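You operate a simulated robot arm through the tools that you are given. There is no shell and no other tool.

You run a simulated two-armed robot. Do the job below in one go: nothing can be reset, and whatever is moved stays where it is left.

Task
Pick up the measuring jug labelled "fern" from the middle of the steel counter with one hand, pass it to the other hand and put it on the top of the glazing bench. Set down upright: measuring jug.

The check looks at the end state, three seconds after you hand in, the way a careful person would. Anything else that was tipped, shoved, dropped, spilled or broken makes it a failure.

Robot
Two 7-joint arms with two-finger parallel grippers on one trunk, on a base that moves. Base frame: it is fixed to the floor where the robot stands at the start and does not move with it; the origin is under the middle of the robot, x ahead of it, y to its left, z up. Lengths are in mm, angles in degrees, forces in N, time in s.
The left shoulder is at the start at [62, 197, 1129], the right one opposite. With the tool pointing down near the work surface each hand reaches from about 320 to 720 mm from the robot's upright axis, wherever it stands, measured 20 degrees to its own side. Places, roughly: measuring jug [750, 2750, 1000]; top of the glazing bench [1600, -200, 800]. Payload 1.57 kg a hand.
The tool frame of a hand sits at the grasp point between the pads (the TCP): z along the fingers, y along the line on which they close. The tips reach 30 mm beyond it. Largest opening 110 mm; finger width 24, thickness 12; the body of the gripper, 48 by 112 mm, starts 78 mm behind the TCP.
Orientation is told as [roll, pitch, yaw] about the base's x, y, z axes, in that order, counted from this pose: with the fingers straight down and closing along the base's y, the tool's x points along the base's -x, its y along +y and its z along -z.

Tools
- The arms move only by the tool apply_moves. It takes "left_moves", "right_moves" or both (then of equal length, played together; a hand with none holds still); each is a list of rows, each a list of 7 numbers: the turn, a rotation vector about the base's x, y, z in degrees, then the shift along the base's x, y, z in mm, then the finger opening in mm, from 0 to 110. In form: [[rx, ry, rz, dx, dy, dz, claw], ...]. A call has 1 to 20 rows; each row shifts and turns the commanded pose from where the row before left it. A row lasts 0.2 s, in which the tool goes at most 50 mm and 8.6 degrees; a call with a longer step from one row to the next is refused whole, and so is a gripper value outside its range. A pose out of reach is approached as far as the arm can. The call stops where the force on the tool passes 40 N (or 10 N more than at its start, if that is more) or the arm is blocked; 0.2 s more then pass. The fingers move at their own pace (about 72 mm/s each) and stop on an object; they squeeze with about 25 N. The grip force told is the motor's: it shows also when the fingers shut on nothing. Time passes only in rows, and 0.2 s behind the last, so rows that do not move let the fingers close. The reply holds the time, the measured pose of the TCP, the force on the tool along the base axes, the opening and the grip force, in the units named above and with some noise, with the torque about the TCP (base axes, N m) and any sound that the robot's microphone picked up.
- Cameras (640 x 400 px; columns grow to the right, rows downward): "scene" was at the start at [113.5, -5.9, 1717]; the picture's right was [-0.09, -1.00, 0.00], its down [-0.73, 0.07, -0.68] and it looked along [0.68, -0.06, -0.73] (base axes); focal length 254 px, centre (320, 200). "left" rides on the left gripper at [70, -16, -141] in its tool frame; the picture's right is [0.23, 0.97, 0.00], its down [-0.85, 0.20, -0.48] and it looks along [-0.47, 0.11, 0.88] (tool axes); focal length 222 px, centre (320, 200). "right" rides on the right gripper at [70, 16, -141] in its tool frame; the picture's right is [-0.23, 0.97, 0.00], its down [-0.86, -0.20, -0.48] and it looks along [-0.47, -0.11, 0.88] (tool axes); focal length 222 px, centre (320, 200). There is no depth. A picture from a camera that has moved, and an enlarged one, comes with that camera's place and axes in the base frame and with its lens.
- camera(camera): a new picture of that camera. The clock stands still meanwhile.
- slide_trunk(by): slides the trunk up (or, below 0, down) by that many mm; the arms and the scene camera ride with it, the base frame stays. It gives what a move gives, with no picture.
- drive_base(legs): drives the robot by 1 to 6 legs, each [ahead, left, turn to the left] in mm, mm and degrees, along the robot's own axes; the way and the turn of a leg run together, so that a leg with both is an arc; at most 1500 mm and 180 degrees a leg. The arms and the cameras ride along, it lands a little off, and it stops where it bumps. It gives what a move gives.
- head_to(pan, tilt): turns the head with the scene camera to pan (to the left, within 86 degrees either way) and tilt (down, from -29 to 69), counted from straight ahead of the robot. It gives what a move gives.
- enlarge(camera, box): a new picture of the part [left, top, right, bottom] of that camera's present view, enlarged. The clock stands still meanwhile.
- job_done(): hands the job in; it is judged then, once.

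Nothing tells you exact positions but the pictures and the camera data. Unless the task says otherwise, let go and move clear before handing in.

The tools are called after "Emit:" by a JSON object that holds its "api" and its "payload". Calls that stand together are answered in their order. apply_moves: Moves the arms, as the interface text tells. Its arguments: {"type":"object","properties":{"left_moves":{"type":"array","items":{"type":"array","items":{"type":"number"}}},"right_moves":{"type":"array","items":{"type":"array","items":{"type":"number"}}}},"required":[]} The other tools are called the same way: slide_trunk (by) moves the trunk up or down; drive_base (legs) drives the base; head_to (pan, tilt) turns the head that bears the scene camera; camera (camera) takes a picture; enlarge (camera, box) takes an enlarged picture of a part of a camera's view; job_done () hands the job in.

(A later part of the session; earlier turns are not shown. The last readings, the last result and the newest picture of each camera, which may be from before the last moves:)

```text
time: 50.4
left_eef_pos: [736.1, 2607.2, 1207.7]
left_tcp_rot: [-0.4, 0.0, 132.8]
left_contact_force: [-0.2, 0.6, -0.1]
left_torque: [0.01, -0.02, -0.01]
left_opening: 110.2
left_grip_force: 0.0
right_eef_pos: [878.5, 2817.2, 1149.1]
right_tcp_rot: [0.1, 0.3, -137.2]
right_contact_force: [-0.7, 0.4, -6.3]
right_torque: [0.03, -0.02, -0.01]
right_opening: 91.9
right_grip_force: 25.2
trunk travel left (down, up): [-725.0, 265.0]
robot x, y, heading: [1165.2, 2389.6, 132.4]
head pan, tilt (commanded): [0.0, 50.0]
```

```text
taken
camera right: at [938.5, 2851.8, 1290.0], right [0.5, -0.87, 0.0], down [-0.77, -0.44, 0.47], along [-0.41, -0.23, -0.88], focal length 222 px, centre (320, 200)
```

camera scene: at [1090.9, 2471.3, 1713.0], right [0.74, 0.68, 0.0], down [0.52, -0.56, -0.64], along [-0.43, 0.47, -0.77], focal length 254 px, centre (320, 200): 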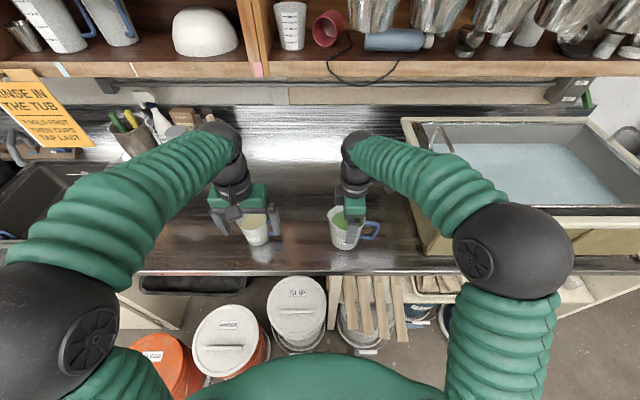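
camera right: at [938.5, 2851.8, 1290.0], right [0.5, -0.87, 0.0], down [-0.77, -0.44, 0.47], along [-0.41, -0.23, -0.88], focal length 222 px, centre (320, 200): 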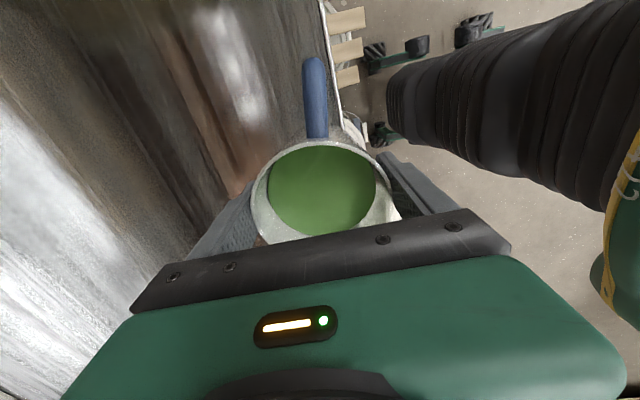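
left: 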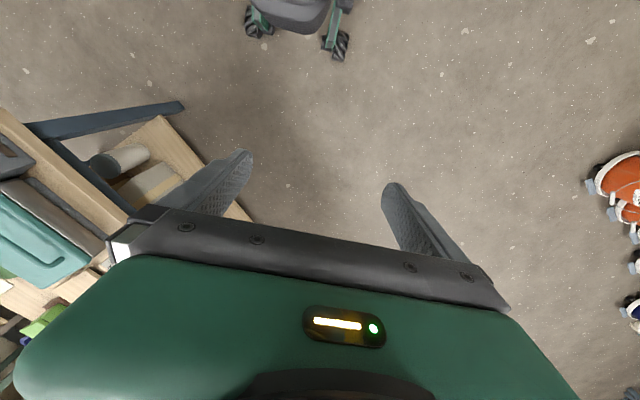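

The jug is held securely. I'll back the base off 350 mm into open floor before the handover, so the left arm can reorient freely.

Emit:
{"api": "drive_base", "payload": {"legs": [[-350, 0, 0]]}}

Emit:
{"api": "apply_moves", "payload": {"right_moves": [[0, 0, 0, 0, 0, 0, 60], [0, 0, 0, 0, 0, 0, 60], [0, 0, 0, 0, 0, 0, 60], [0, 0, 0, 0, 0, 0, 60], [0, 0, 0, 0, 0, 0, 60], [0, 0, 0, 0, 0, 0, 60], [0, 0, 0, 0, 0, 0, 60], [0, 0, 0, 0, 0, 0, 60], [0, 0, 0, 0, 0, 0, 60], [0, 0, 0, 0, 0, 0, 60]]}}

Emit:
{"api": "camera", "payload": {"camera": "scene"}}

Emit:
{"api": "camera", "payload": {"camera": "right"}}

```text
time: 52.6
left_eef_pos: [969.5, 2353.9, 1208.2]
left_tcp_rot: [-0.3, 0.1, 132.8]
left_contact_force: [0.1, 0.2, 0.4]
left_torque: [-0.02, -0.05, 0.04]
left_opening: 109.8
left_grip_force: 0.0
right_eef_pos: [1111.0, 2563.9, 1147.4]
right_tcp_rot: [0.1, 0.3, -137.2]
right_contact_force: [-0.1, -0.1, -5.8]
right_torque: [0.01, -0.05, -0.01]
right_opening: 92.1
right_grip_force: 24.9
trunk travel left (down, up): [-725.0, 265.0]
robot x, y, heading: [1399.2, 2130.3, 132.7]
head pan, tilt (commanded): [0.0, 50.0]
```

```text
time: 54.8
left_eef_pos: [972.8, 2350.6, 1207.6]
left_tcp_rot: [-0.4, -0.2, 132.8]
left_contact_force: [0.0, -0.3, -0.3]
left_torque: [0.0, 0.0, -0.01]
left_opening: 109.9
left_grip_force: 0.0
right_eef_pos: [1114.0, 2560.4, 1149.5]
right_tcp_rot: [0.1, 0.4, -137.2]
right_contact_force: [0.2, -0.8, -6.2]
right_torque: [0.0, -0.04, -0.01]
right_opening: 91.7
right_grip_force: 25.1
trunk travel left (down, up): [-725.0, 265.0]
robot x, y, heading: [1398.1, 2136.0, 132.5]
head pan, tilt (commanded): [0.0, 50.0]
```

```text
taken
camera scene: at [1326.0, 2216.3, 1713.0], right [0.73, 0.68, 0.0], down [0.52, -0.56, -0.64], along [-0.43, 0.47, -0.77], focal length 254 px, centre (320, 200)
```

scene: 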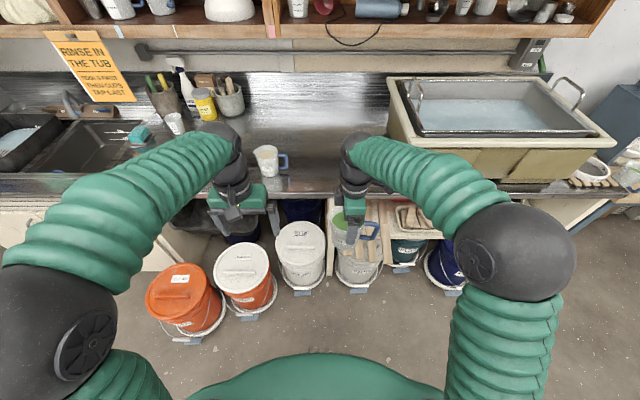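

```text
taken
camera right: at [1174.6, 2595.1, 1291.0], right [0.5, -0.87, 0.0], down [-0.76, -0.44, 0.47], along [-0.41, -0.23, -0.88], focal length 222 px, centre (320, 200)
```

right: 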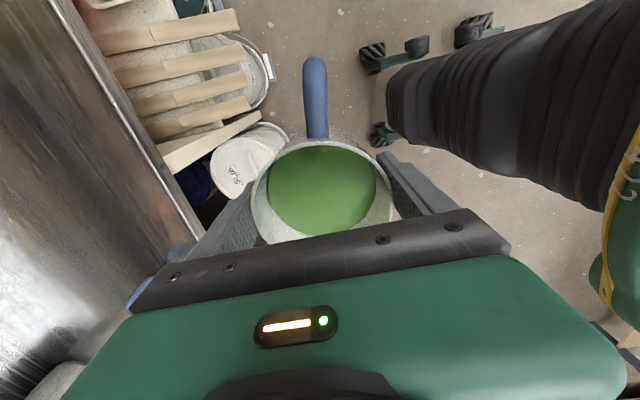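

The jug is steady in open space. Next I'll reorient the left hand, starting with a +90° yaw while shifting it to the jug's left side at a safe distance.

Emit:
{"api": "apply_moves", "payload": {"left_moves": [[0, 0, 8.2, -5.8, 1.9, 3.8, 110], [0, 0, 8.2, -5.8, 1.9, 3.8, 110], [0, 0, 8.2, -5.8, 1.9, 3.8, 110], [0, 0, 8.2, -5.8, 1.9, 3.8, 110], [0, 0, 8.2, -5.8, 1.9, 3.8, 110], [0, 0, 8.2, -5.8, 1.9, 3.8, 110], [0, 0, 8.2, -5.8, 1.9, 3.8, 110], [0, 0, 8.2, -5.8, 1.9, 3.8, 110], [0, 0, 8.2, -5.8, 1.9, 3.8, 110], [0, 0, 8.2, -5.8, 1.9, 3.8, 110], [0, 0, 8.0, -5.8, 1.9, 3.8, 110], [0, 0, 0, 0, 0, 0, 110]]}}

Emit:
{"api": "camera", "payload": {"camera": "scene"}}

```text
time: 57.4
left_eef_pos: [908.9, 2370.7, 1250.5]
left_tcp_rot: [-0.3, -0.2, -137.0]
left_contact_force: [-0.2, -0.1, 0.2]
left_torque: [-0.01, 0.02, 0.02]
left_opening: 109.7
left_grip_force: 0.0
right_eef_pos: [1115.4, 2560.4, 1150.1]
right_tcp_rot: [0.1, 0.4, -137.1]
right_contact_force: [0.4, 0.1, -7.2]
right_torque: [-0.03, -0.02, -0.01]
right_opening: 91.9
right_grip_force: 24.8
trunk travel left (down, up): [-725.0, 265.0]
robot x, y, heading: [1402.5, 2131.9, 132.8]
head pan, tilt (commanded): [0.0, 50.0]
```

```text
taken
camera scene: at [1325.5, 2216.7, 1713.0], right [0.73, 0.68, 0.0], down [0.52, -0.56, -0.64], along [-0.43, 0.47, -0.77], focal length 254 px, centre (320, 200)
```

scene: 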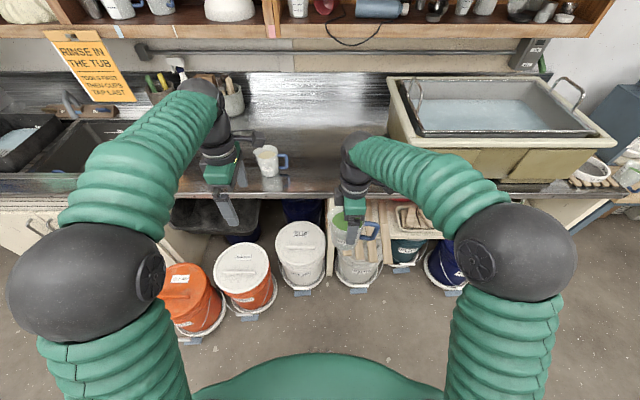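

The yaw worked. Next I'll roll the left hand 60° so its fingers point right and 30° down.

Emit:
{"api": "apply_moves", "payload": {"left_moves": [[5.8, -6.28, 0, 0, 0, 0, 110], [5.8, -6.28, 0, 0, 0, 0, 110], [5.8, -6.28, 0, 0, 0, 0, 110], [5.8, -6.28, 0, 0, 0, 0, 110], [5.8, -6.28, 0, 0, 0, 0, 110], [5.8, -6.28, 0, 0, 0, 0, 110], [5.8, -6.28, 0, 0, 0, 0, 110], [0, 0, 0, 0, 0, 0, 110]]}}

Emit:
{"api": "camera", "payload": {"camera": "scene"}}

Emit:
{"api": "camera", "payload": {"camera": "left"}}

```text
time: 59.2
left_eef_pos: [907.0, 2369.8, 1250.9]
left_tcp_rot: [-0.1, 59.9, -137.0]
left_contact_force: [-0.3, 1.4, -0.1]
left_torque: [0.02, 0.0, 0.03]
left_opening: 110.0
left_grip_force: 0.0
right_eef_pos: [1113.8, 2559.6, 1149.5]
right_tcp_rot: [0.1, 0.4, -137.0]
right_contact_force: [-0.2, -0.4, -6.3]
right_torque: [0.01, -0.04, -0.01]
right_opening: 91.8
right_grip_force: 25.0
trunk travel left (down, up): [-725.0, 265.0]
robot x, y, heading: [1399.3, 2130.2, 133.0]
head pan, tilt (commanded): [0.0, 50.0]
```

```text
taken
camera scene: at [1324.1, 2215.7, 1713.0], right [0.73, 0.68, 0.0], down [0.52, -0.56, -0.64], along [-0.43, 0.47, -0.77], focal length 254 px, centre (320, 200)
```

scene: 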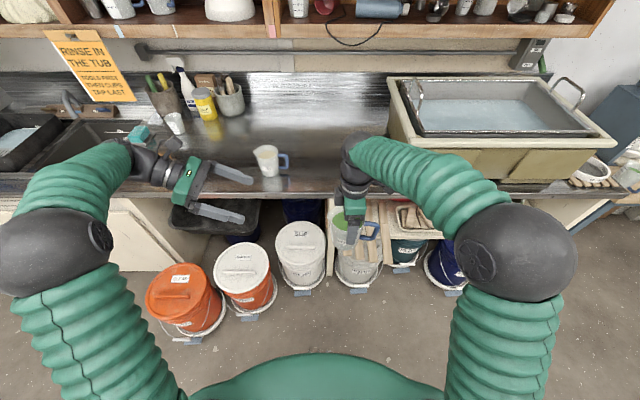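

```text
taken
camera left: at [833.8, 2323.3, 1382.4], right [0.75, -0.63, 0.2], down [-0.48, -0.72, -0.5], along [0.46, 0.28, -0.84], focal length 222 px, centre (320, 200)
```

left: 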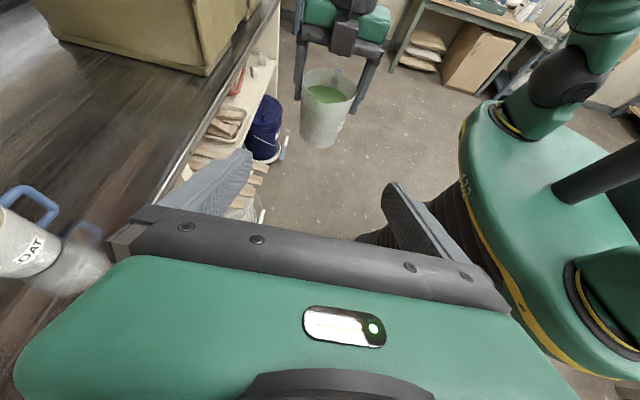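

The left camera shows the jug held by the right hand, well aligned. I'll move the left hand to a pre-approach point 150 mm short of the grasp along its finger axis.

Emit:
{"api": "apply_moves", "payload": {"left_moves": [[0, 0, 0, 12.8, 11.6, -11.3, 110], [0, 0, 0, 12.8, 11.6, -11.3, 110], [0, 0, 0, 12.8, 11.6, -11.3, 110], [0, 0, 0, 12.8, 11.6, -11.3, 110], [0, 0, 0, 12.8, 11.6, -11.3, 110], [0, 0, 0, 12.8, 11.6, -11.3, 110], [0, 0, 0, 12.8, 11.6, -11.3, 110], [0, 0, 0, 12.8, 11.6, -11.3, 110], [0, 0, 0, 0, 0, 0, 110], [0, 0, 0, 0, 0, 0, 110]]}}

Emit:
{"api": "camera", "payload": {"camera": "scene"}}

Emit:
{"api": "camera", "payload": {"camera": "left"}}

```text
time: 61.4
left_eef_pos: [1008.8, 2462.8, 1159.6]
left_tcp_rot: [0.0, 59.6, -136.9]
left_contact_force: [0.1, -0.4, 0.4]
left_torque: [-0.02, 0.0, -0.01]
left_opening: 109.7
left_grip_force: 0.1
right_eef_pos: [1114.8, 2561.0, 1151.0]
right_tcp_rot: [-0.1, 0.3, -137.1]
right_contact_force: [0.4, 0.0, -6.8]
right_torque: [0.04, -0.06, -0.02]
right_opening: 91.5
right_grip_force: 24.5
trunk travel left (down, up): [-725.0, 265.0]
robot x, y, heading: [1402.8, 2132.7, 132.8]
head pan, tilt (commanded): [0.0, 50.0]
```

```text
taken
camera scene: at [1325.0, 2216.4, 1713.0], right [0.73, 0.68, 0.0], down [0.52, -0.56, -0.64], along [-0.43, 0.47, -0.77], focal length 254 px, centre (320, 200)
```

scene: 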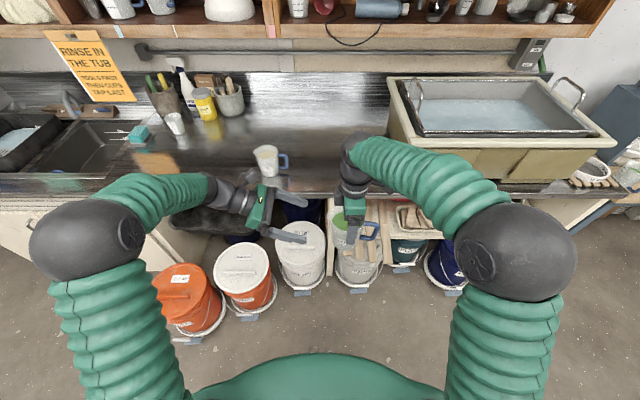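

```text
taken
camera left: at [936.1, 2417.3, 1290.9], right [0.75, -0.63, 0.2], down [-0.48, -0.72, -0.5], along [0.46, 0.28, -0.85], focal length 222 px, centre (320, 200)
```

left: 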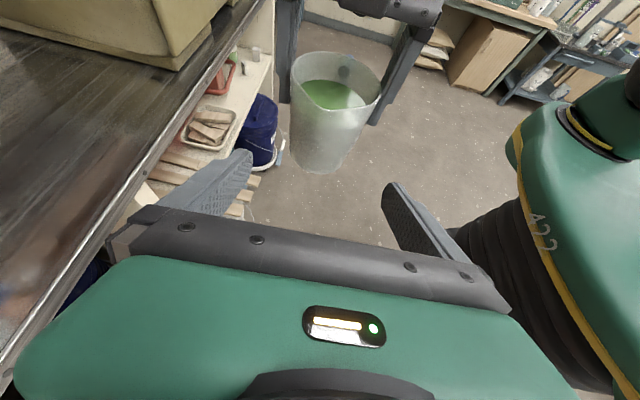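

The alignment looks right: the projected jug base matches the picture. I'll advance 100 mm along the finger axis, then check clearance to the right hand's fingers.

Emit:
{"api": "apply_moves", "payload": {"left_moves": [[0, 0, 0, 6.4, 5.9, -4.93, 110], [0, 0, 0, 6.4, 5.9, -4.93, 110], [0, 0, 0, 6.4, 5.9, -4.93, 110], [0, 0, 0, 6.4, 5.9, -4.93, 110], [0, 0, 0, 6.4, 5.9, -4.93, 110], [0, 0, 0, 6.4, 5.9, -4.93, 110], [0, 0, 0, 6.4, 5.9, -4.93, 110], [0, 0, 0, 6.4, 5.9, -4.93, 110], [0, 0, 0, 0, 0, 0, 110], [0, 0, 0, 0, 0, 0, 110]]}}

Emit:
{"api": "camera", "payload": {"camera": "left"}}

Emit:
{"api": "enlarge", "payload": {"camera": "scene", "box": [256, 170, 416, 270]}}

Emit:
{"api": "camera", "payload": {"camera": "right"}}

```text
time: 63.6
left_eef_pos: [1061.2, 2512.0, 1121.0]
left_tcp_rot: [0.0, 59.6, -136.8]
left_contact_force: [-0.1, 0.0, -0.2]
left_torque: [0.01, 0.02, 0.04]
left_opening: 110.0
left_grip_force: 0.1
right_eef_pos: [1114.9, 2559.9, 1149.8]
right_tcp_rot: [0.0, 0.2, -137.1]
right_contact_force: [-0.5, -0.3, -6.8]
right_torque: [0.0, -0.02, 0.04]
right_opening: 91.8
right_grip_force: 25.2
trunk travel left (down, up): [-725.0, 265.0]
robot x, y, heading: [1400.1, 2131.6, 132.5]
head pan, tilt (commanded): [0.0, 50.0]
```

```text
taken
camera left: at [988.7, 2464.9, 1253.3], right [0.75, -0.63, 0.2], down [-0.48, -0.72, -0.5], along [0.46, 0.28, -0.85], focal length 222 px, centre (320, 200)
```

left: 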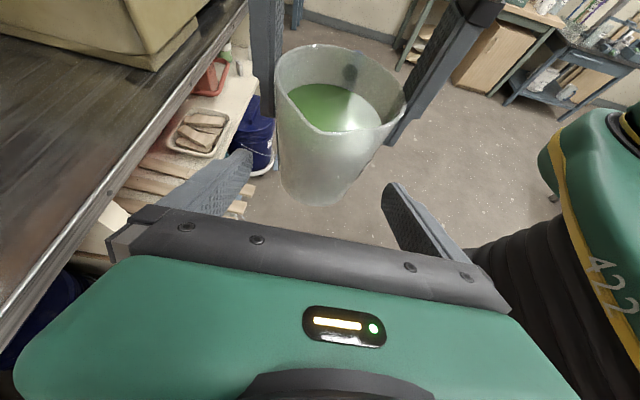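

```text
4.00 times, centred on (336, 220) of scene
camera zoom: at [1325.3, 2216.8, 1712.9], right [0.73, 0.68, 0.0], down [0.52, -0.56, -0.64], along [-0.43, 0.47, -0.77], focal length 1015 px, centre (256, 120)
```

zoom: 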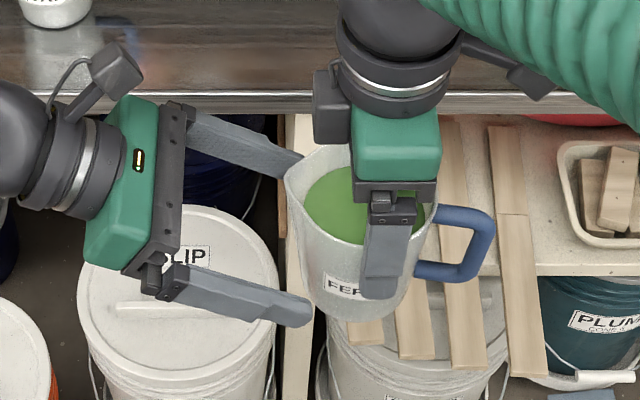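

```text
taken
camera right: at [1174.3, 2595.2, 1290.9], right [0.5, -0.87, 0.0], down [-0.76, -0.44, 0.47], along [-0.41, -0.23, -0.88], focal length 222 px, centre (320, 200)
```

right: 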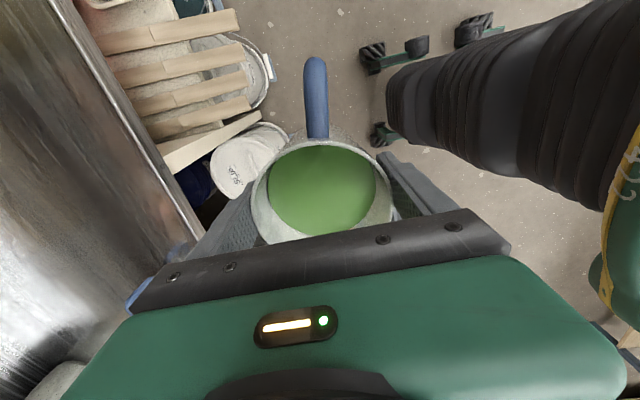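

There is a clear gap: the right fingers end well above the line of the left fingers. I'll advance the remaining 70 mm slowly.

Emit:
{"api": "apply_moves", "payload": {"left_moves": [[0, 0, 0, 6.35, 5.8, -5.0, 110], [0, 0, 0, 6.35, 5.8, -5.0, 110], [0, 0, 0, 6.35, 5.8, -5.0, 110], [0, 0, 0, 6.35, 5.8, -5.0, 110], [0, 0, 0, 6.35, 5.8, -5.0, 110], [0, 0, 0, 0, 0, 0, 110], [0, 0, 0, 0, 0, 0, 110]]}}

Emit:
{"api": "camera", "payload": {"camera": "left"}}

Emit:
{"api": "enlarge", "payload": {"camera": "scene", "box": [256, 170, 416, 270]}}

```text
time: 65.2
left_eef_pos: [1093.9, 2540.0, 1094.5]
left_tcp_rot: [0.0, 59.6, -136.9]
left_contact_force: [-0.2, -0.2, -0.6]
left_torque: [-0.01, 0.04, 0.02]
left_opening: 110.1
left_grip_force: 0.0
right_eef_pos: [1114.0, 2560.4, 1149.1]
right_tcp_rot: [0.0, 0.3, -137.1]
right_contact_force: [0.4, -1.0, -6.9]
right_torque: [0.01, -0.03, 0.0]
right_opening: 91.9
right_grip_force: 25.3
trunk travel left (down, up): [-725.0, 265.0]
robot x, y, heading: [1400.1, 2133.5, 132.6]
head pan, tilt (commanded): [0.0, 50.0]
```

```text
taken
camera left: at [1019.6, 2492.6, 1226.9], right [0.75, -0.63, 0.2], down [-0.48, -0.72, -0.5], along [0.46, 0.28, -0.85], focal length 222 px, centre (320, 200)
```

left: 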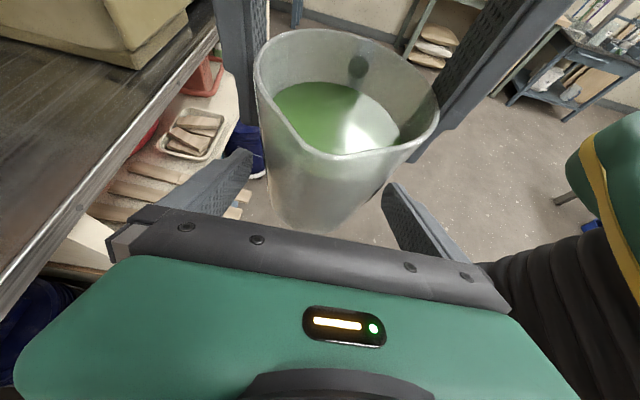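

```text
4.00 times, centred on (336, 220) of scene
camera zoom: at [1325.3, 2217.0, 1712.9], right [0.73, 0.68, 0.0], down [0.52, -0.56, -0.64], along [-0.43, 0.47, -0.77], focal length 1015 px, centre (256, 120)
```

zoom: 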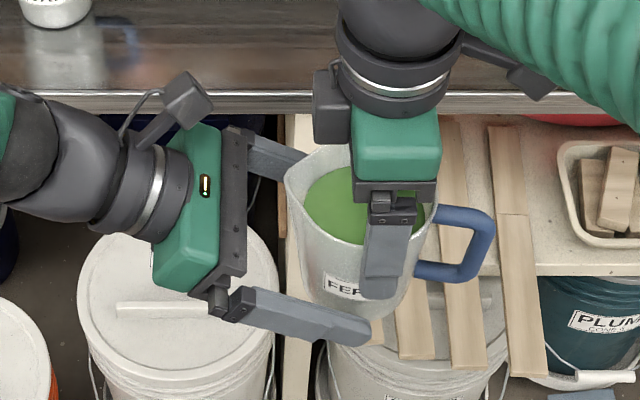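

The left fingers now flank the lower body below the right fingers. I'll go the last 20 mm and then close gently.

Emit:
{"api": "apply_moves", "payload": {"left_moves": [[0, 0, 0, 6.2, 5.8, -5.0, 110], [0, 0, 0, 5.5, 5.2, -4.5, 110], [0, 0, 0, 0, 0, 0, 110], [0, 0, 0, 0, 0, 0, 110]]}}

Emit:
{"api": "camera", "payload": {"camera": "left"}}

Emit:
{"api": "enlarge", "payload": {"camera": "scene", "box": [288, 190, 416, 270]}}

```text
time: 66.2
left_eef_pos: [1104.6, 2551.4, 1085.5]
left_tcp_rot: [0.0, 59.7, -136.9]
left_contact_force: [0.2, -0.3, 0.5]
left_torque: [0.0, 0.03, -0.02]
left_opening: 110.2
left_grip_force: 0.1
right_eef_pos: [1114.7, 2560.5, 1150.8]
right_tcp_rot: [0.1, 0.3, -137.1]
right_contact_force: [0.7, 0.0, -7.1]
right_torque: [0.03, -0.02, 0.0]
right_opening: 92.0
right_grip_force: 24.7
trunk travel left (down, up): [-725.0, 265.0]
robot x, y, heading: [1399.9, 2133.8, 132.7]
head pan, tilt (commanded): [0.0, 50.0]
```

```text
taken
camera left: at [1031.0, 2503.9, 1217.4], right [0.75, -0.63, 0.2], down [-0.48, -0.72, -0.5], along [0.46, 0.28, -0.85], focal length 222 px, centre (320, 200)
```

left: 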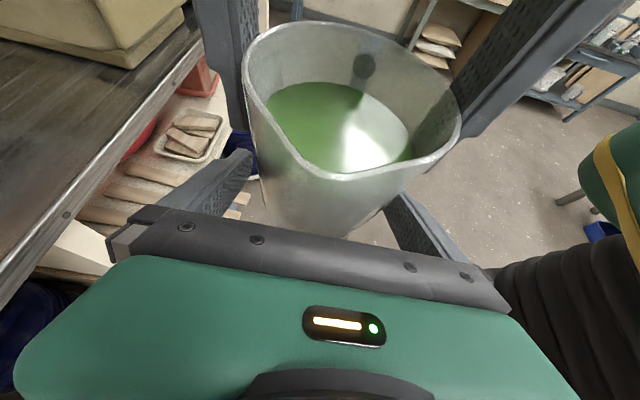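

```text
5.00 times, centred on (352, 230) of scene
camera zoom: at [1325.4, 2217.1, 1712.9], right [0.73, 0.68, 0.0], down [0.52, -0.56, -0.64], along [-0.43, 0.47, -0.77], focal length 1269 px, centre (160, 50)
```

zoom: 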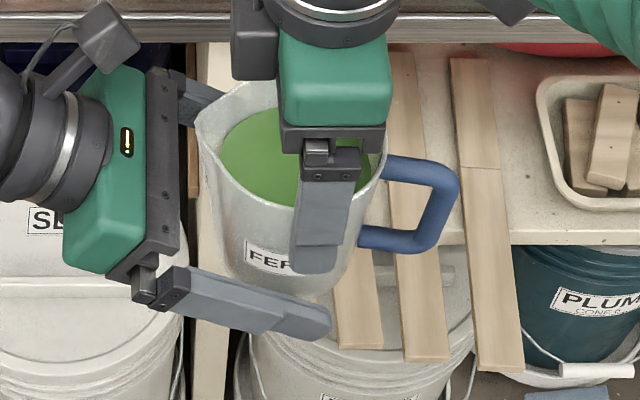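

Both hands are centred on the jug, with fore-aft offset under 1 mm. I'll close the left gripper gradually while the right keeps holding.

Emit:
{"api": "apply_moves", "payload": {"left_moves": [[0, 0, 0, 0, 0, 0, 100], [0, 0, 0, 0, 0, 0, 92], [0, 0, 0, 0, 0, 0, 88], [0, 0, 0, 0, 0, 0, 86], [0, 0, 0, 0, 0, 0, 84], [0, 0, 0, 0, 0, 0, 82], [0, 0, 0, 0, 0, 0, 80], [0, 0, 0, 0, 0, 0, 78], [0, 0, 0, 0, 0, 0, 76], [0, 0, 0, 0, 0, 0, 74], [0, 0, 0, 0, 0, 0, 72], [0, 0, 0, 0, 0, 0, 66], [0, 0, 0, 0, 0, 0, 58], [0, 0, 0, 0, 0, 0, 50], [0, 0, 0, 0, 0, 0, 50]]}}

Emit:
{"api": "camera", "payload": {"camera": "left"}}

Emit:
{"api": "enlarge", "payload": {"camera": "scene", "box": [288, 190, 416, 270]}}

```text
time: 69.4
left_eef_pos: [1104.4, 2550.9, 1085.6]
left_tcp_rot: [0.0, 59.6, -137.0]
left_contact_force: [-3.9, 5.7, -0.7]
left_torque: [-0.29, -0.19, -0.19]
left_opening: 83.6
left_grip_force: 25.5
right_eef_pos: [1114.6, 2560.2, 1149.3]
right_tcp_rot: [0.1, 0.2, -137.1]
right_contact_force: [4.8, -5.7, -4.8]
right_torque: [-0.08, -0.09, 0.32]
right_opening: 91.8
right_grip_force: 25.3
trunk travel left (down, up): [-725.0, 265.0]
robot x, y, heading: [1400.3, 2131.0, 132.7]
head pan, tilt (commanded): [0.0, 50.0]
```

```text
taken
camera left: at [1030.8, 2504.0, 1217.3], right [0.75, -0.63, 0.2], down [-0.48, -0.72, -0.5], along [0.45, 0.28, -0.85], focal length 222 px, centre (320, 200)
```

left: 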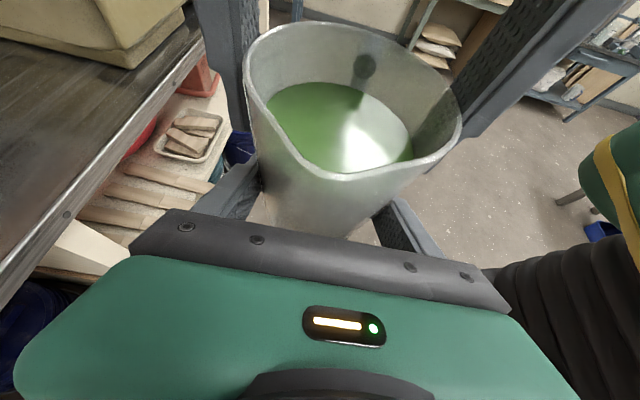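

```text
5.00 times, centred on (352, 230) of scene
camera zoom: at [1325.3, 2217.2, 1712.9], right [0.73, 0.68, 0.0], down [0.52, -0.56, -0.64], along [-0.43, 0.47, -0.77], focal length 1269 px, centre (160, 50)
```

zoom: 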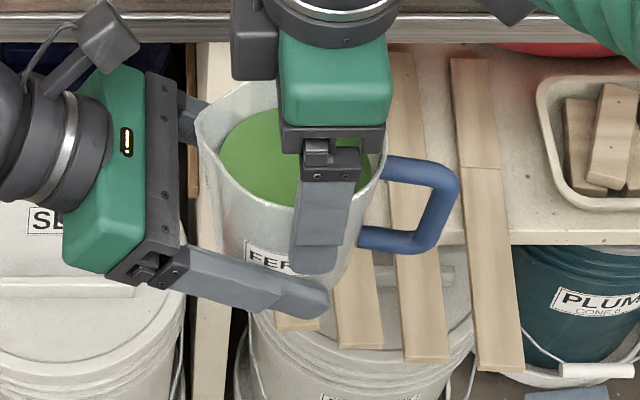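

The left hand now also holds firmly, at 83.6 mm and 25 N. There is a small 7 N cross-force between the hands, so I'll nudge the left hand about 1 mm forward to relieve it before releasing the right.

Emit:
{"api": "apply_moves", "payload": {"left_moves": [[0, 0, 0, -0.4, 0.4, 0, 50], [0, 0, 0, -0.3, 0.35, 0, 50], [0, 0, 0, 0, 0, 0, 50]]}}

```text
time: 70.2
left_eef_pos: [1104.2, 2552.1, 1086.8]
left_tcp_rot: [0.0, 59.5, -136.9]
left_contact_force: [-3.8, -2.8, -0.6]
left_torque: [0.6, 0.16, -0.06]
left_opening: 83.5
left_grip_force: 24.8
right_eef_pos: [1114.7, 2561.5, 1151.0]
right_tcp_rot: [-0.1, 0.4, -137.2]
right_contact_force: [4.2, 3.5, -3.9]
right_torque: [-0.44, -0.46, 0.06]
right_opening: 91.6
right_grip_force: 24.7
trunk travel left (down, up): [-725.0, 265.0]
robot x, y, heading: [1400.1, 2131.3, 132.7]
head pan, tilt (commanded): [0.0, 50.0]
```

The cross-force is nearly gone. I'll open the right gripper slowly and watch how the left hand takes the load.

Emit:
{"api": "apply_moves", "payload": {"right_moves": [[0, 0, 0, 0, 0, 0, 85], [0, 0, 0, 0, 0, 0, 90], [0, 0, 0, 0, 0, 0, 92], [0, 0, 0, 0, 0, 0, 94], [0, 0, 0, 0, 0, 0, 96], [0, 0, 0, 0, 0, 0, 98], [0, 0, 0, 0, 0, 0, 101], [0, 0, 0, 0, 0, 0, 104], [0, 0, 0, 0, 0, 0, 107], [0, 0, 0, 0, 0, 0, 110], [0, 0, 0, 0, 0, 0, 110]]}}

Emit:
{"api": "camera", "payload": {"camera": "left"}}

Emit:
{"api": "enlarge", "payload": {"camera": "scene", "box": [288, 190, 416, 270]}}

Emit:
{"api": "camera", "payload": {"camera": "right"}}

```text
time: 72.6
left_eef_pos: [1103.8, 2552.5, 1085.9]
left_tcp_rot: [-0.1, 59.6, -136.9]
left_contact_force: [-0.6, 0.3, 0.1]
left_torque: [-0.04, 0.06, 0.02]
left_opening: 83.7
left_grip_force: 25.3
right_eef_pos: [1113.2, 2560.7, 1151.9]
right_tcp_rot: [0.0, 0.4, -137.1]
right_contact_force: [0.4, 0.9, 0.2]
right_torque: [0.0, 0.02, -0.02]
right_opening: 109.8
right_grip_force: 0.1
trunk travel left (down, up): [-725.0, 265.0]
robot x, y, heading: [1398.6, 2133.2, 132.7]
head pan, tilt (commanded): [0.0, 50.0]
```

```text
taken
camera left: at [1031.0, 2505.2, 1217.5], right [0.75, -0.63, 0.2], down [-0.48, -0.72, -0.5], along [0.46, 0.28, -0.85], focal length 222 px, centre (320, 200)
```

left: 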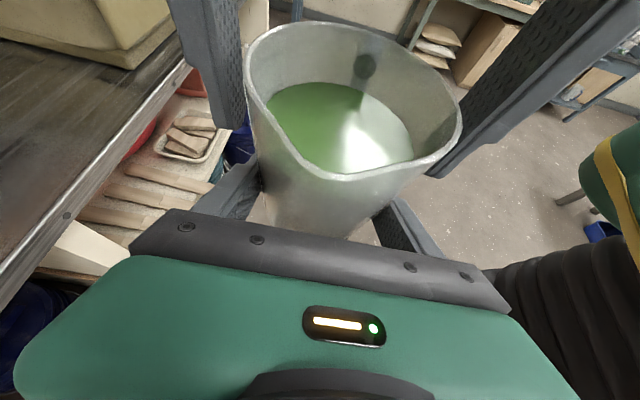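

```text
5.00 times, centred on (352, 230) of scene
camera zoom: at [1325.3, 2217.2, 1712.9], right [0.73, 0.68, 0.0], down [0.52, -0.56, -0.64], along [-0.43, 0.47, -0.77], focal length 1269 px, centre (160, 50)
```

zoom: 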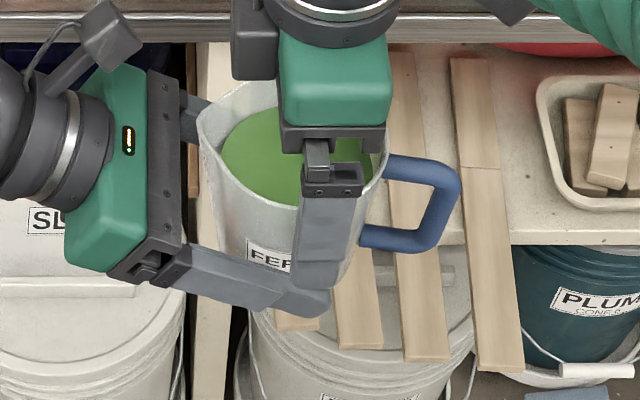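

```text
taken
camera right: at [1174.4, 2595.5, 1290.9], right [0.5, -0.87, 0.0], down [-0.76, -0.44, 0.47], along [-0.41, -0.23, -0.88], focal length 222 px, centre (320, 200)
```

right: 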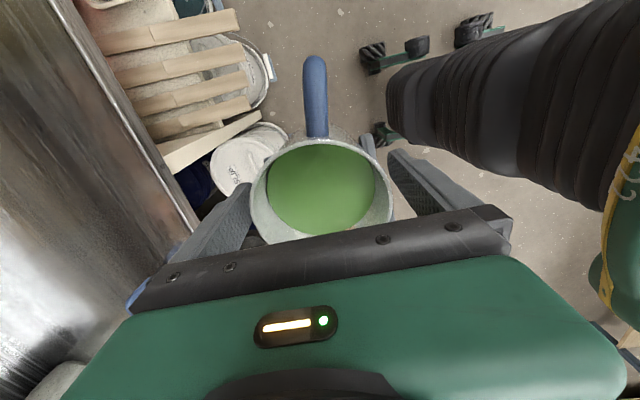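

The jug stayed put in the left hand when the right opened. I'll pause to re-read the forces, since the left should now show the weight.

Emit:
{"api": "apply_moves", "payload": {"left_moves": [[0, 0, 0, 0, 0, 0, 50], [0, 0, 0, 0, 0, 0, 50], [0, 0, 0, 0, 0, 0, 50]]}}

Emit:
{"api": "enlarge", "payload": {"camera": "scene", "box": [320, 200, 384, 240]}}

```text
time: 73.4
left_eef_pos: [1104.5, 2552.6, 1085.2]
left_tcp_rot: [0.0, 59.6, -136.9]
left_contact_force: [0.1, 0.3, 0.3]
left_torque: [-0.06, 0.02, -0.03]
left_opening: 83.9
left_grip_force: 25.1
right_eef_pos: [1112.6, 2560.8, 1149.0]
right_tcp_rot: [0.0, 0.3, -137.1]
right_contact_force: [0.7, -0.9, -0.2]
right_torque: [0.01, 0.02, -0.01]
right_opening: 110.0
right_grip_force: 0.1
trunk travel left (down, up): [-725.0, 265.0]
robot x, y, heading: [1398.0, 2134.7, 132.8]
head pan, tilt (commanded): [0.0, 50.0]
```

```text
10.00 times, centred on (352, 220) of scene
camera zoom: at [1325.3, 2217.2, 1712.9], right [0.73, 0.68, 0.0], down [0.52, -0.56, -0.64], along [-0.43, 0.47, -0.77], focal length 2538 px, centre (0, 0)
```

zoom: 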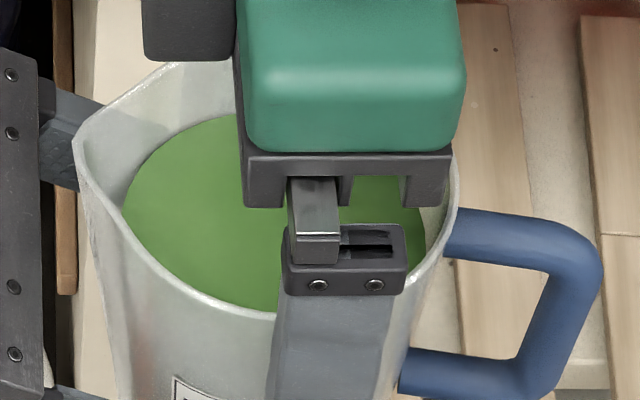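

The jug is visibly stationary in the left grip with the right fingers clear. I'll raise the right hand straight up, gently at first.

Emit:
{"api": "apply_moves", "payload": {"right_moves": [[0, 0, 0, 0, 0, 3, 110], [0, 0, 0, 0, 0, 5, 110], [0, 0, 0, 0, 0, 8, 110], [0, 0, 0, 0, 0, 10, 110], [0, 0, 0, 0, 0, 12, 110], [0, 0, 0, 0, 0, 15, 110], [0, 0, 0, 0, 0, 15, 110], [0, 0, 0, 0, 0, 15, 110], [0, 0, 0, 0, 0, 15, 110], [0, 0, 0, 0, 0, 15, 110], [0, 0, 0, 0, 0, 15, 110], [0, 0, 0, 0, 0, 0, 110]]}}

Emit:
{"api": "camera", "payload": {"camera": "left"}}

Emit:
{"api": "camera", "payload": {"camera": "scene"}}

```text
time: 76.0
left_eef_pos: [1104.6, 2552.4, 1084.8]
left_tcp_rot: [0.0, 59.5, -136.9]
left_contact_force: [-0.5, 0.0, 0.1]
left_torque: [-0.03, 0.04, -0.01]
left_opening: 83.7
left_grip_force: 25.1
right_eef_pos: [1113.2, 2560.2, 1277.5]
right_tcp_rot: [0.1, 0.4, -137.1]
right_contact_force: [-0.4, 0.3, 0.3]
right_torque: [0.0, 0.01, -0.01]
right_opening: 110.2
right_grip_force: 0.0
trunk travel left (down, up): [-725.0, 265.0]
robot x, y, heading: [1397.8, 2132.1, 132.6]
head pan, tilt (commanded): [0.0, 50.0]
```

```text
taken
camera left: at [1031.0, 2505.3, 1217.5], right [0.75, -0.63, 0.2], down [-0.48, -0.72, -0.5], along [0.46, 0.28, -0.85], focal length 222 px, centre (320, 200)
```

left: 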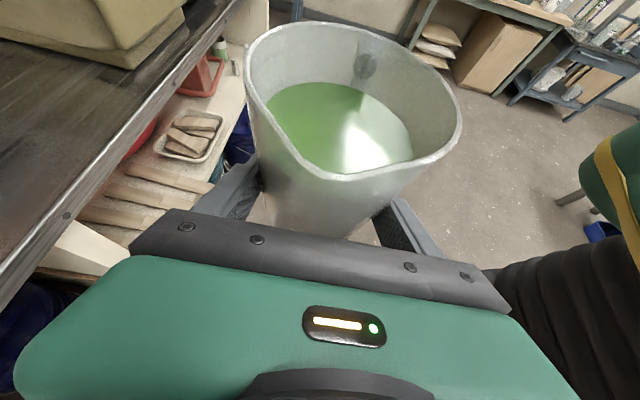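

```text
taken
camera scene: at [1325.3, 2217.2, 1712.9], right [0.73, 0.68, 0.0], down [0.52, -0.56, -0.64], along [-0.43, 0.47, -0.77], focal length 254 px, centre (320, 200)
```

scene: 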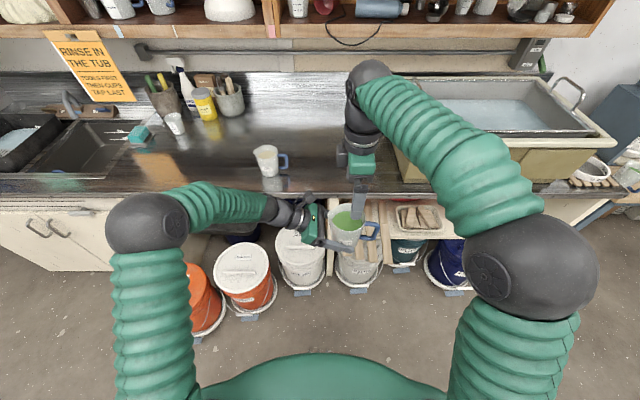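

FERN now hangs upright in the left hand alone and the right hand is clear above it. I'll move the right hand aside to the right, then turn and drive towards the glazing bench, stopping about 0.8 m short to look for a free spot.

Emit:
{"api": "apply_moves", "payload": {"right_moves": [[0, 0, 0, 10, 4, 2, 110], [0, 0, 0, 19, 7, 0, 110], [0, 0, 0, 19, 7, 0, 110], [0, 0, 0, 19, 7, 0, 110], [0, 0, 0, 19, 7, 0, 110], [0, 0, 0, 19, 7, 0, 110], [0, 0, 0, 19, 7, 0, 110], [0, 0, 0, 19, 7, 0, 110], [0, 0, 0, 10, 4, 0, 110], [0, 0, 0, 0, 0, 0, 110]]}}

Emit:
{"api": "drive_base", "payload": {"legs": [[0, 0, 55], [0, 0, 55]]}}

Emit:
{"api": "camera", "payload": {"camera": "left"}}

Emit:
{"api": "camera", "payload": {"camera": "scene"}}

```text
time: 78.2
left_eef_pos: [1105.5, 2551.3, 1084.2]
left_tcp_rot: [0.0, 59.5, -136.9]
left_contact_force: [-0.7, -0.5, -1.2]
left_torque: [-0.04, 0.0, -0.03]
left_opening: 83.5
left_grip_force: 25.3
right_eef_pos: [1267.1, 2617.7, 1279.9]
right_tcp_rot: [0.0, 0.3, -137.2]
right_contact_force: [0.3, -0.1, -0.4]
right_torque: [0.02, -0.01, 0.0]
right_opening: 109.9
right_grip_force: 0.1
trunk travel left (down, up): [-725.0, 265.0]
robot x, y, heading: [1402.0, 2134.2, 132.6]
head pan, tilt (commanded): [0.0, 50.0]
```

```text
time: 83.5
left_eef_pos: [1110.7, 1709.4, 1085.7]
left_tcp_rot: [0.0, 59.5, -26.1]
left_contact_force: [-0.3, 0.6, 0.6]
left_torque: [-0.03, -0.05, -0.03]
left_opening: 83.6
left_grip_force: 24.9
right_eef_pos: [994.1, 1837.0, 1280.0]
right_tcp_rot: [0.0, 0.3, -26.4]
right_contact_force: [-0.6, -0.4, 0.0]
right_torque: [0.01, -0.02, 0.0]
right_opening: 109.8
right_grip_force: 0.0
trunk travel left (down, up): [-725.0, 265.0]
robot x, y, heading: [1399.5, 2133.2, -116.3]
head pan, tilt (commanded): [0.0, 50.0]
```

```text
taken
camera left: at [1182.9, 1656.0, 1217.6], right [0.33, 0.92, 0.2], down [0.85, -0.19, -0.49], along [-0.42, 0.33, -0.85], focal length 222 px, centre (320, 200)
```

left: 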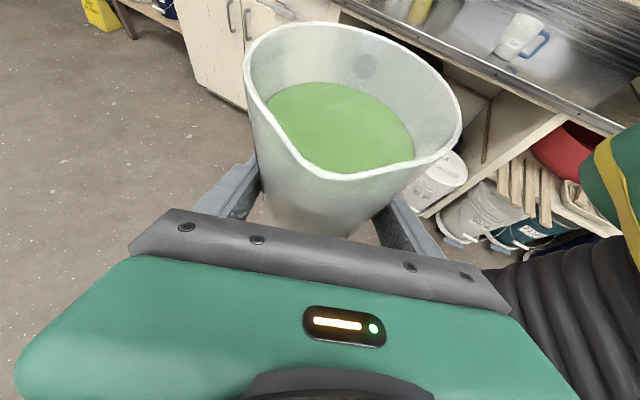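

```text
taken
camera scene: at [1350.0, 2034.9, 1713.0], right [-0.89, 0.45, 0.0], down [0.34, 0.69, -0.64], along [-0.29, -0.57, -0.77], focal length 254 px, centre (320, 200)
```

scene: 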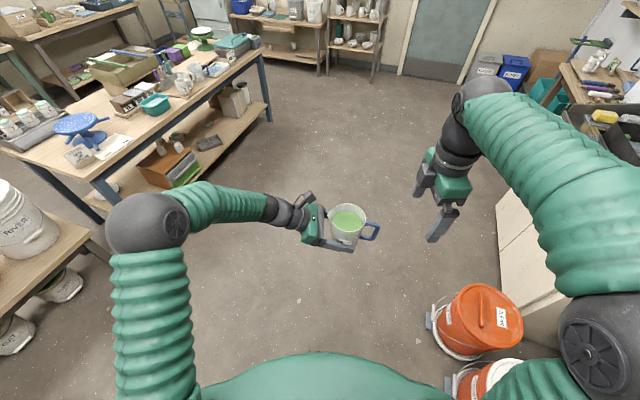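

The turn went smoothly and the jug is upright, with a clear floor along the bench. I'll drive on and then turn to face the bench front.

Emit:
{"api": "drive_base", "payload": {"legs": [[1000, 0, 0], [950, 0, 0], [0, 0, 69]]}}

Emit:
{"api": "head_to", "payload": {"pan": 0, "tilt": 38}}

Emit:
{"api": "camera", "payload": {"camera": "scene"}}

Emit:
{"api": "camera", "payload": {"camera": "left"}}

```text
time: 96.4
left_eef_pos: [766.9, -59.6, 1085.7]
left_tcp_rot: [0.0, 59.5, 40.1]
left_contact_force: [-0.3, -0.4, -6.3]
left_torque: [0.0, -0.03, -0.02]
left_opening: 83.8
left_grip_force: 24.9
right_eef_pos: [601.5, -115.7, 1281.4]
right_tcp_rot: [-0.1, 0.4, 40.0]
right_contact_force: [-0.7, 0.6, 0.2]
right_torque: [0.02, -0.02, -0.02]
right_opening: 110.0
right_grip_force: 0.0
trunk travel left (down, up): [-725.0, 265.0]
robot x, y, heading: [492.4, 371.7, -49.9]
head pan, tilt (commanded): [0.0, 50.0]
```

```text
time: 97.1
left_eef_pos: [764.8, -58.3, 1086.8]
left_tcp_rot: [-0.4, 59.6, 40.0]
left_contact_force: [0.8, -0.6, -6.3]
left_torque: [0.06, -0.06, 0.0]
left_opening: 83.3
left_grip_force: 24.9
right_eef_pos: [600.7, -115.7, 1281.9]
right_tcp_rot: [-0.2, 0.3, 40.1]
right_contact_force: [-0.3, -0.7, 0.0]
right_torque: [0.01, 0.02, 0.02]
right_opening: 109.7
right_grip_force: 0.0
trunk travel left (down, up): [-725.0, 265.0]
robot x, y, heading: [493.4, 373.2, -50.0]
head pan, tilt (commanded): [0.0, 38.0]
```

```text
taken
camera scene: at [572.1, 280.9, 1730.0], right [-0.77, -0.64, 0.0], down [-0.4, 0.47, -0.79], along [0.5, -0.6, -0.62], focal length 254 px, centre (320, 200)
```

scene: 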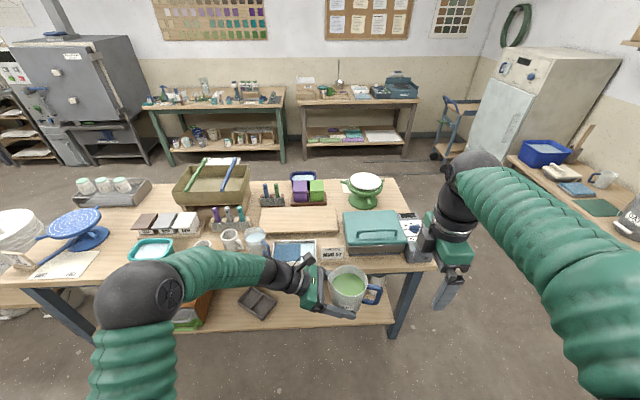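

```text
taken
camera left: at [842.3, -14.0, 1218.9], right [-0.72, 0.67, 0.19], down [0.52, 0.7, -0.5], along [-0.47, -0.26, -0.85], focal length 222 px, centre (320, 200)
```

left: 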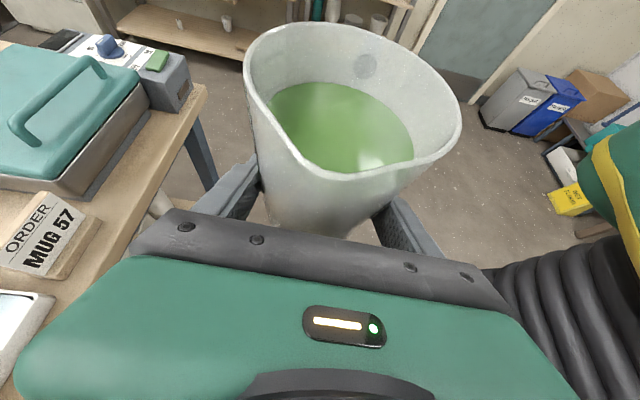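

I'm now facing the glazing bench with the jug upright; its front edge is about 820 mm from my axis. I'll zoom in to find a free spot on the bench top.

Emit:
{"api": "enlarge", "payload": {"camera": "scene", "box": [0, 160, 240, 310]}}

Emit:
{"api": "enlarge", "payload": {"camera": "scene", "box": [220, 160, 460, 310]}}

```text
2.67 times, centred on (120, 235) of scene
camera zoom: at [572.1, 280.9, 1730.0], right [-0.77, -0.64, 0.0], down [-0.4, 0.47, -0.79], along [0.5, -0.6, -0.62], focal length 677 px, centre (853, 107)
```

zoom: 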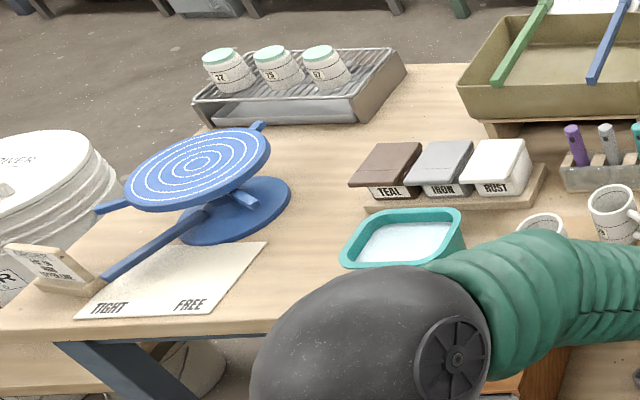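

```text
2.67 times, centred on (340, 235) of scene
camera zoom: at [572.1, 280.9, 1730.0], right [-0.77, -0.64, 0.0], down [-0.4, 0.47, -0.79], along [0.5, -0.6, -0.62], focal length 677 px, centre (267, 107)
```

zoom: 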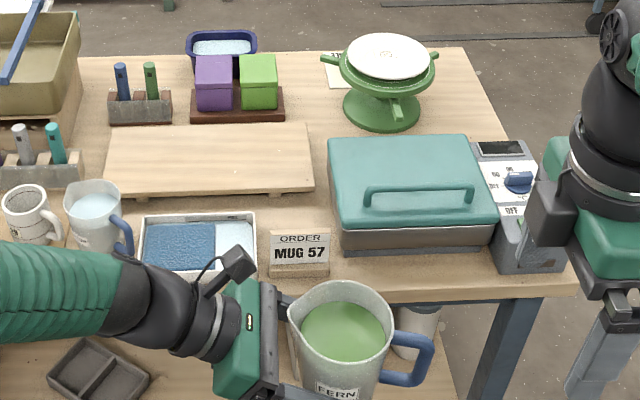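

The bench is crowded, but there is a clear strip of bare bench top on the left, between the "TIGHT/FREE" paper and the teal bowl, around [1775, 345]. To set down there the left hand should point into the bench, so I'll swing it about the vertical, keeping the jug upright, 45° first.

Emit:
{"api": "apply_moves", "payload": {"left_moves": [[0, 0, 3, 3, 2.5, 0, 50], [0, 0, 6, 6, 5, 0, 50], [0, 0, 6, 6.5, 5.4, 0, 50], [0, 0, 6, 6.5, 5.4, 0, 50], [0, 0, 6, 6.5, 5.4, 0, 50], [0, 0, 6, 6.5, 5.4, 0, 50], [0, 0, 6, 6, 5, 0, 50], [0, 0, 4, 4, 3, 0, 50], [0, 0, 2, 2, 2, 0, 50], [0, 0, 0, 0, 0, 0, 50]]}}

Emit:
{"api": "camera", "payload": {"camera": "scene"}}

Emit:
{"api": "camera", "payload": {"camera": "left"}}

```text
time: 99.3
left_eef_pos: [812.6, -19.2, 1086.8]
left_tcp_rot: [-0.4, 59.6, 84.9]
left_contact_force: [-0.1, -0.1, -5.8]
left_torque: [0.05, -0.03, 0.01]
left_opening: 83.7
left_grip_force: 25.4
right_eef_pos: [599.5, -115.6, 1281.3]
right_tcp_rot: [-0.2, 0.3, 40.1]
right_contact_force: [0.7, -0.5, 0.6]
right_torque: [-0.01, -0.01, 0.02]
right_opening: 109.9
right_grip_force: 0.1
trunk travel left (down, up): [-725.0, 265.0]
robot x, y, heading: [493.0, 375.6, -49.8]
head pan, tilt (commanded): [0.0, 38.0]
```

```text
taken
camera scene: at [571.8, 281.6, 1730.1], right [-0.77, -0.64, 0.0], down [-0.4, 0.47, -0.79], along [0.5, -0.6, -0.62], focal length 254 px, centre (320, 200)
```

scene: 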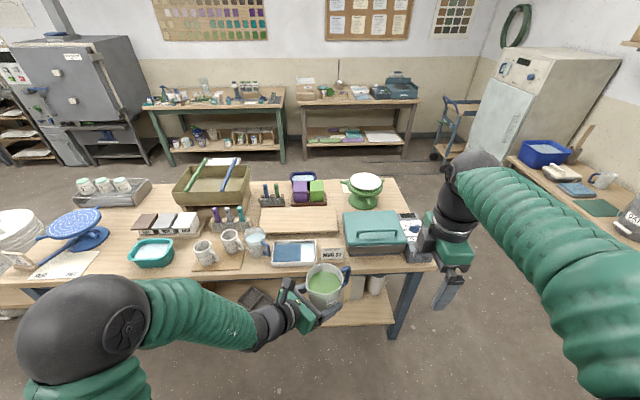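

```text
taken
camera left: at [835.5, 66.1, 1219.5], right [-0.98, -0.04, 0.19], down [-0.13, 0.86, -0.49], along [-0.15, -0.51, -0.85], focal length 222 px, centre (320, 200)
```

left: 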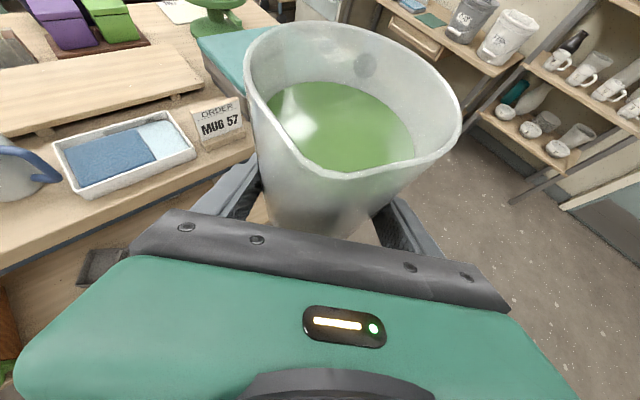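

That worked and the jug stays level. I'll swing another 30°.

Emit:
{"api": "apply_moves", "payload": {"left_moves": [[0, 0, 2, 0, 0, 0, 50], [0, 0, 5, 1, 1, 0, 50], [0, 0, 6, 2, 2, 0, 50], [0, 0, 6, 2, 2, 0, 50], [0, 0, 6, 2, 2, 0, 50], [0, 0, 4, 1, 1, 0, 50], [0, 0, 1, 0, 0, 0, 50], [0, 0, 0, 0, 0, 0, 50]]}}

Emit:
{"api": "camera", "payload": {"camera": "scene"}}

```text
time: 100.5
left_eef_pos: [907.6, 19.1, 1100.9]
left_tcp_rot: [3.2, 61.0, 116.6]
left_contact_force: [0.8, -0.7, -6.6]
left_torque: [0.07, 0.06, -0.01]
left_opening: 83.6
left_grip_force: 25.1
left hand out of reach, approached as far as the arm can: row 4, 5
right_eef_pos: [601.7, -112.3, 1283.6]
right_tcp_rot: [-0.3, 0.4, 40.1]
right_contact_force: [-0.2, -0.2, 0.0]
right_torque: [-0.05, 0.0, -0.03]
right_opening: 110.0
right_grip_force: 0.0
trunk travel left (down, up): [-725.0, 265.0]
robot x, y, heading: [492.7, 374.1, -50.5]
head pan, tilt (commanded): [0.0, 38.0]
stopped in row 6 (left hand): the arm was blocked; the commanded pose is now the measured one
```

```text
taken
camera scene: at [573.7, 282.9, 1730.1], right [-0.77, -0.64, 0.0], down [-0.4, 0.47, -0.79], along [0.5, -0.6, -0.62], focal length 254 px, centre (320, 200)
```

scene: 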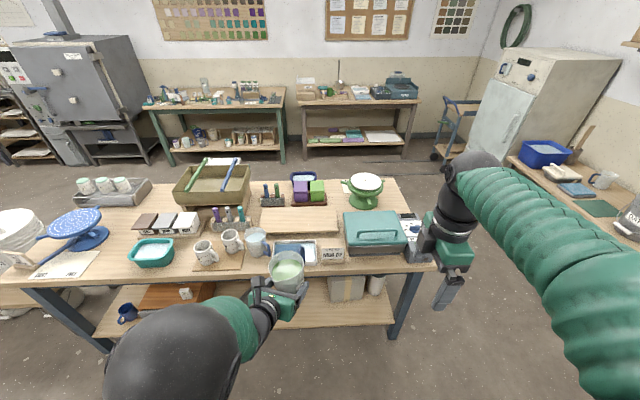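

The arm reconfigured its elbow and the hand moved about 95 mm before stopping. I'll check the jug right away.

Emit:
{"api": "camera", "payload": {"camera": "left"}}

Emit:
{"api": "enlarge", "payload": {"camera": "scene", "box": [200, 210, 360, 310]}}

Emit:
{"api": "camera", "payload": {"camera": "right"}}

```text
taken
camera left: at [889.6, 109.9, 1229.8], right [-0.84, -0.49, 0.23], down [-0.53, 0.68, -0.51], along [0.1, -0.55, -0.83], focal length 222 px, centre (320, 200)
```

left: 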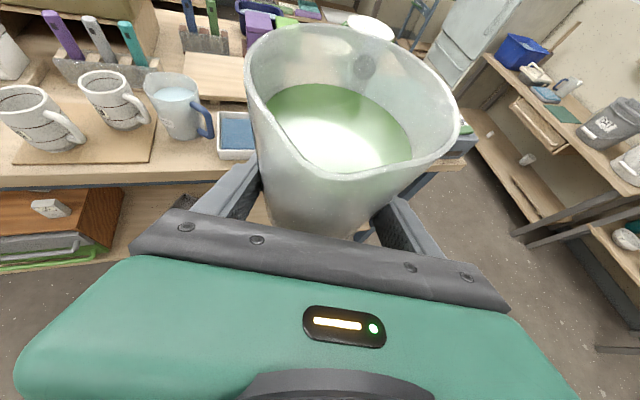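

```text
4.00 times, centred on (280, 260) of scene
camera zoom: at [573.7, 282.9, 1730.1], right [-0.77, -0.64, 0.0], down [-0.4, 0.47, -0.79], along [0.5, -0.6, -0.62], focal length 1015 px, centre (480, -40)
```

zoom: 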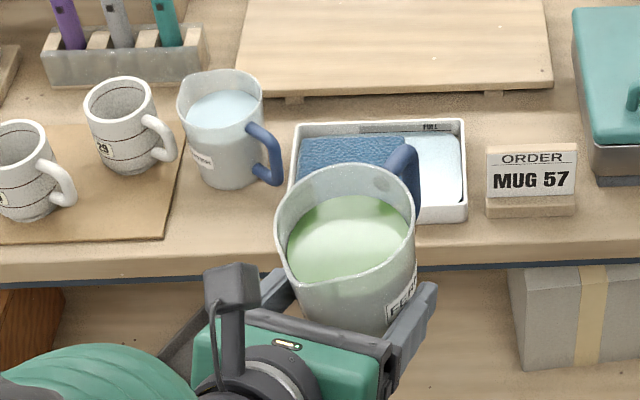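

```text
taken
camera right: at [536.9, -143.8, 1424.1], right [-0.45, 0.89, -0.01], down [0.78, 0.4, 0.47], along [0.42, 0.21, -0.88], focal length 222 px, centre (320, 200)
```

right: 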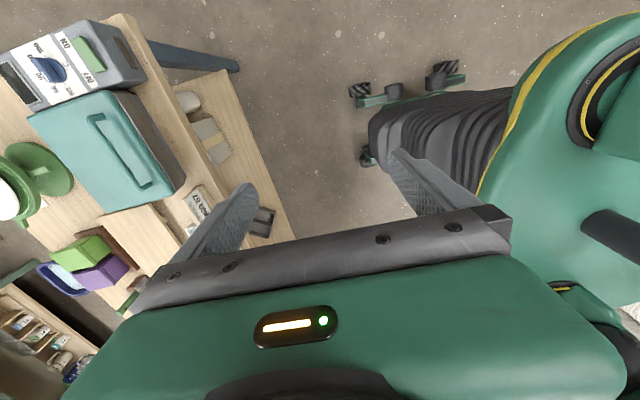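

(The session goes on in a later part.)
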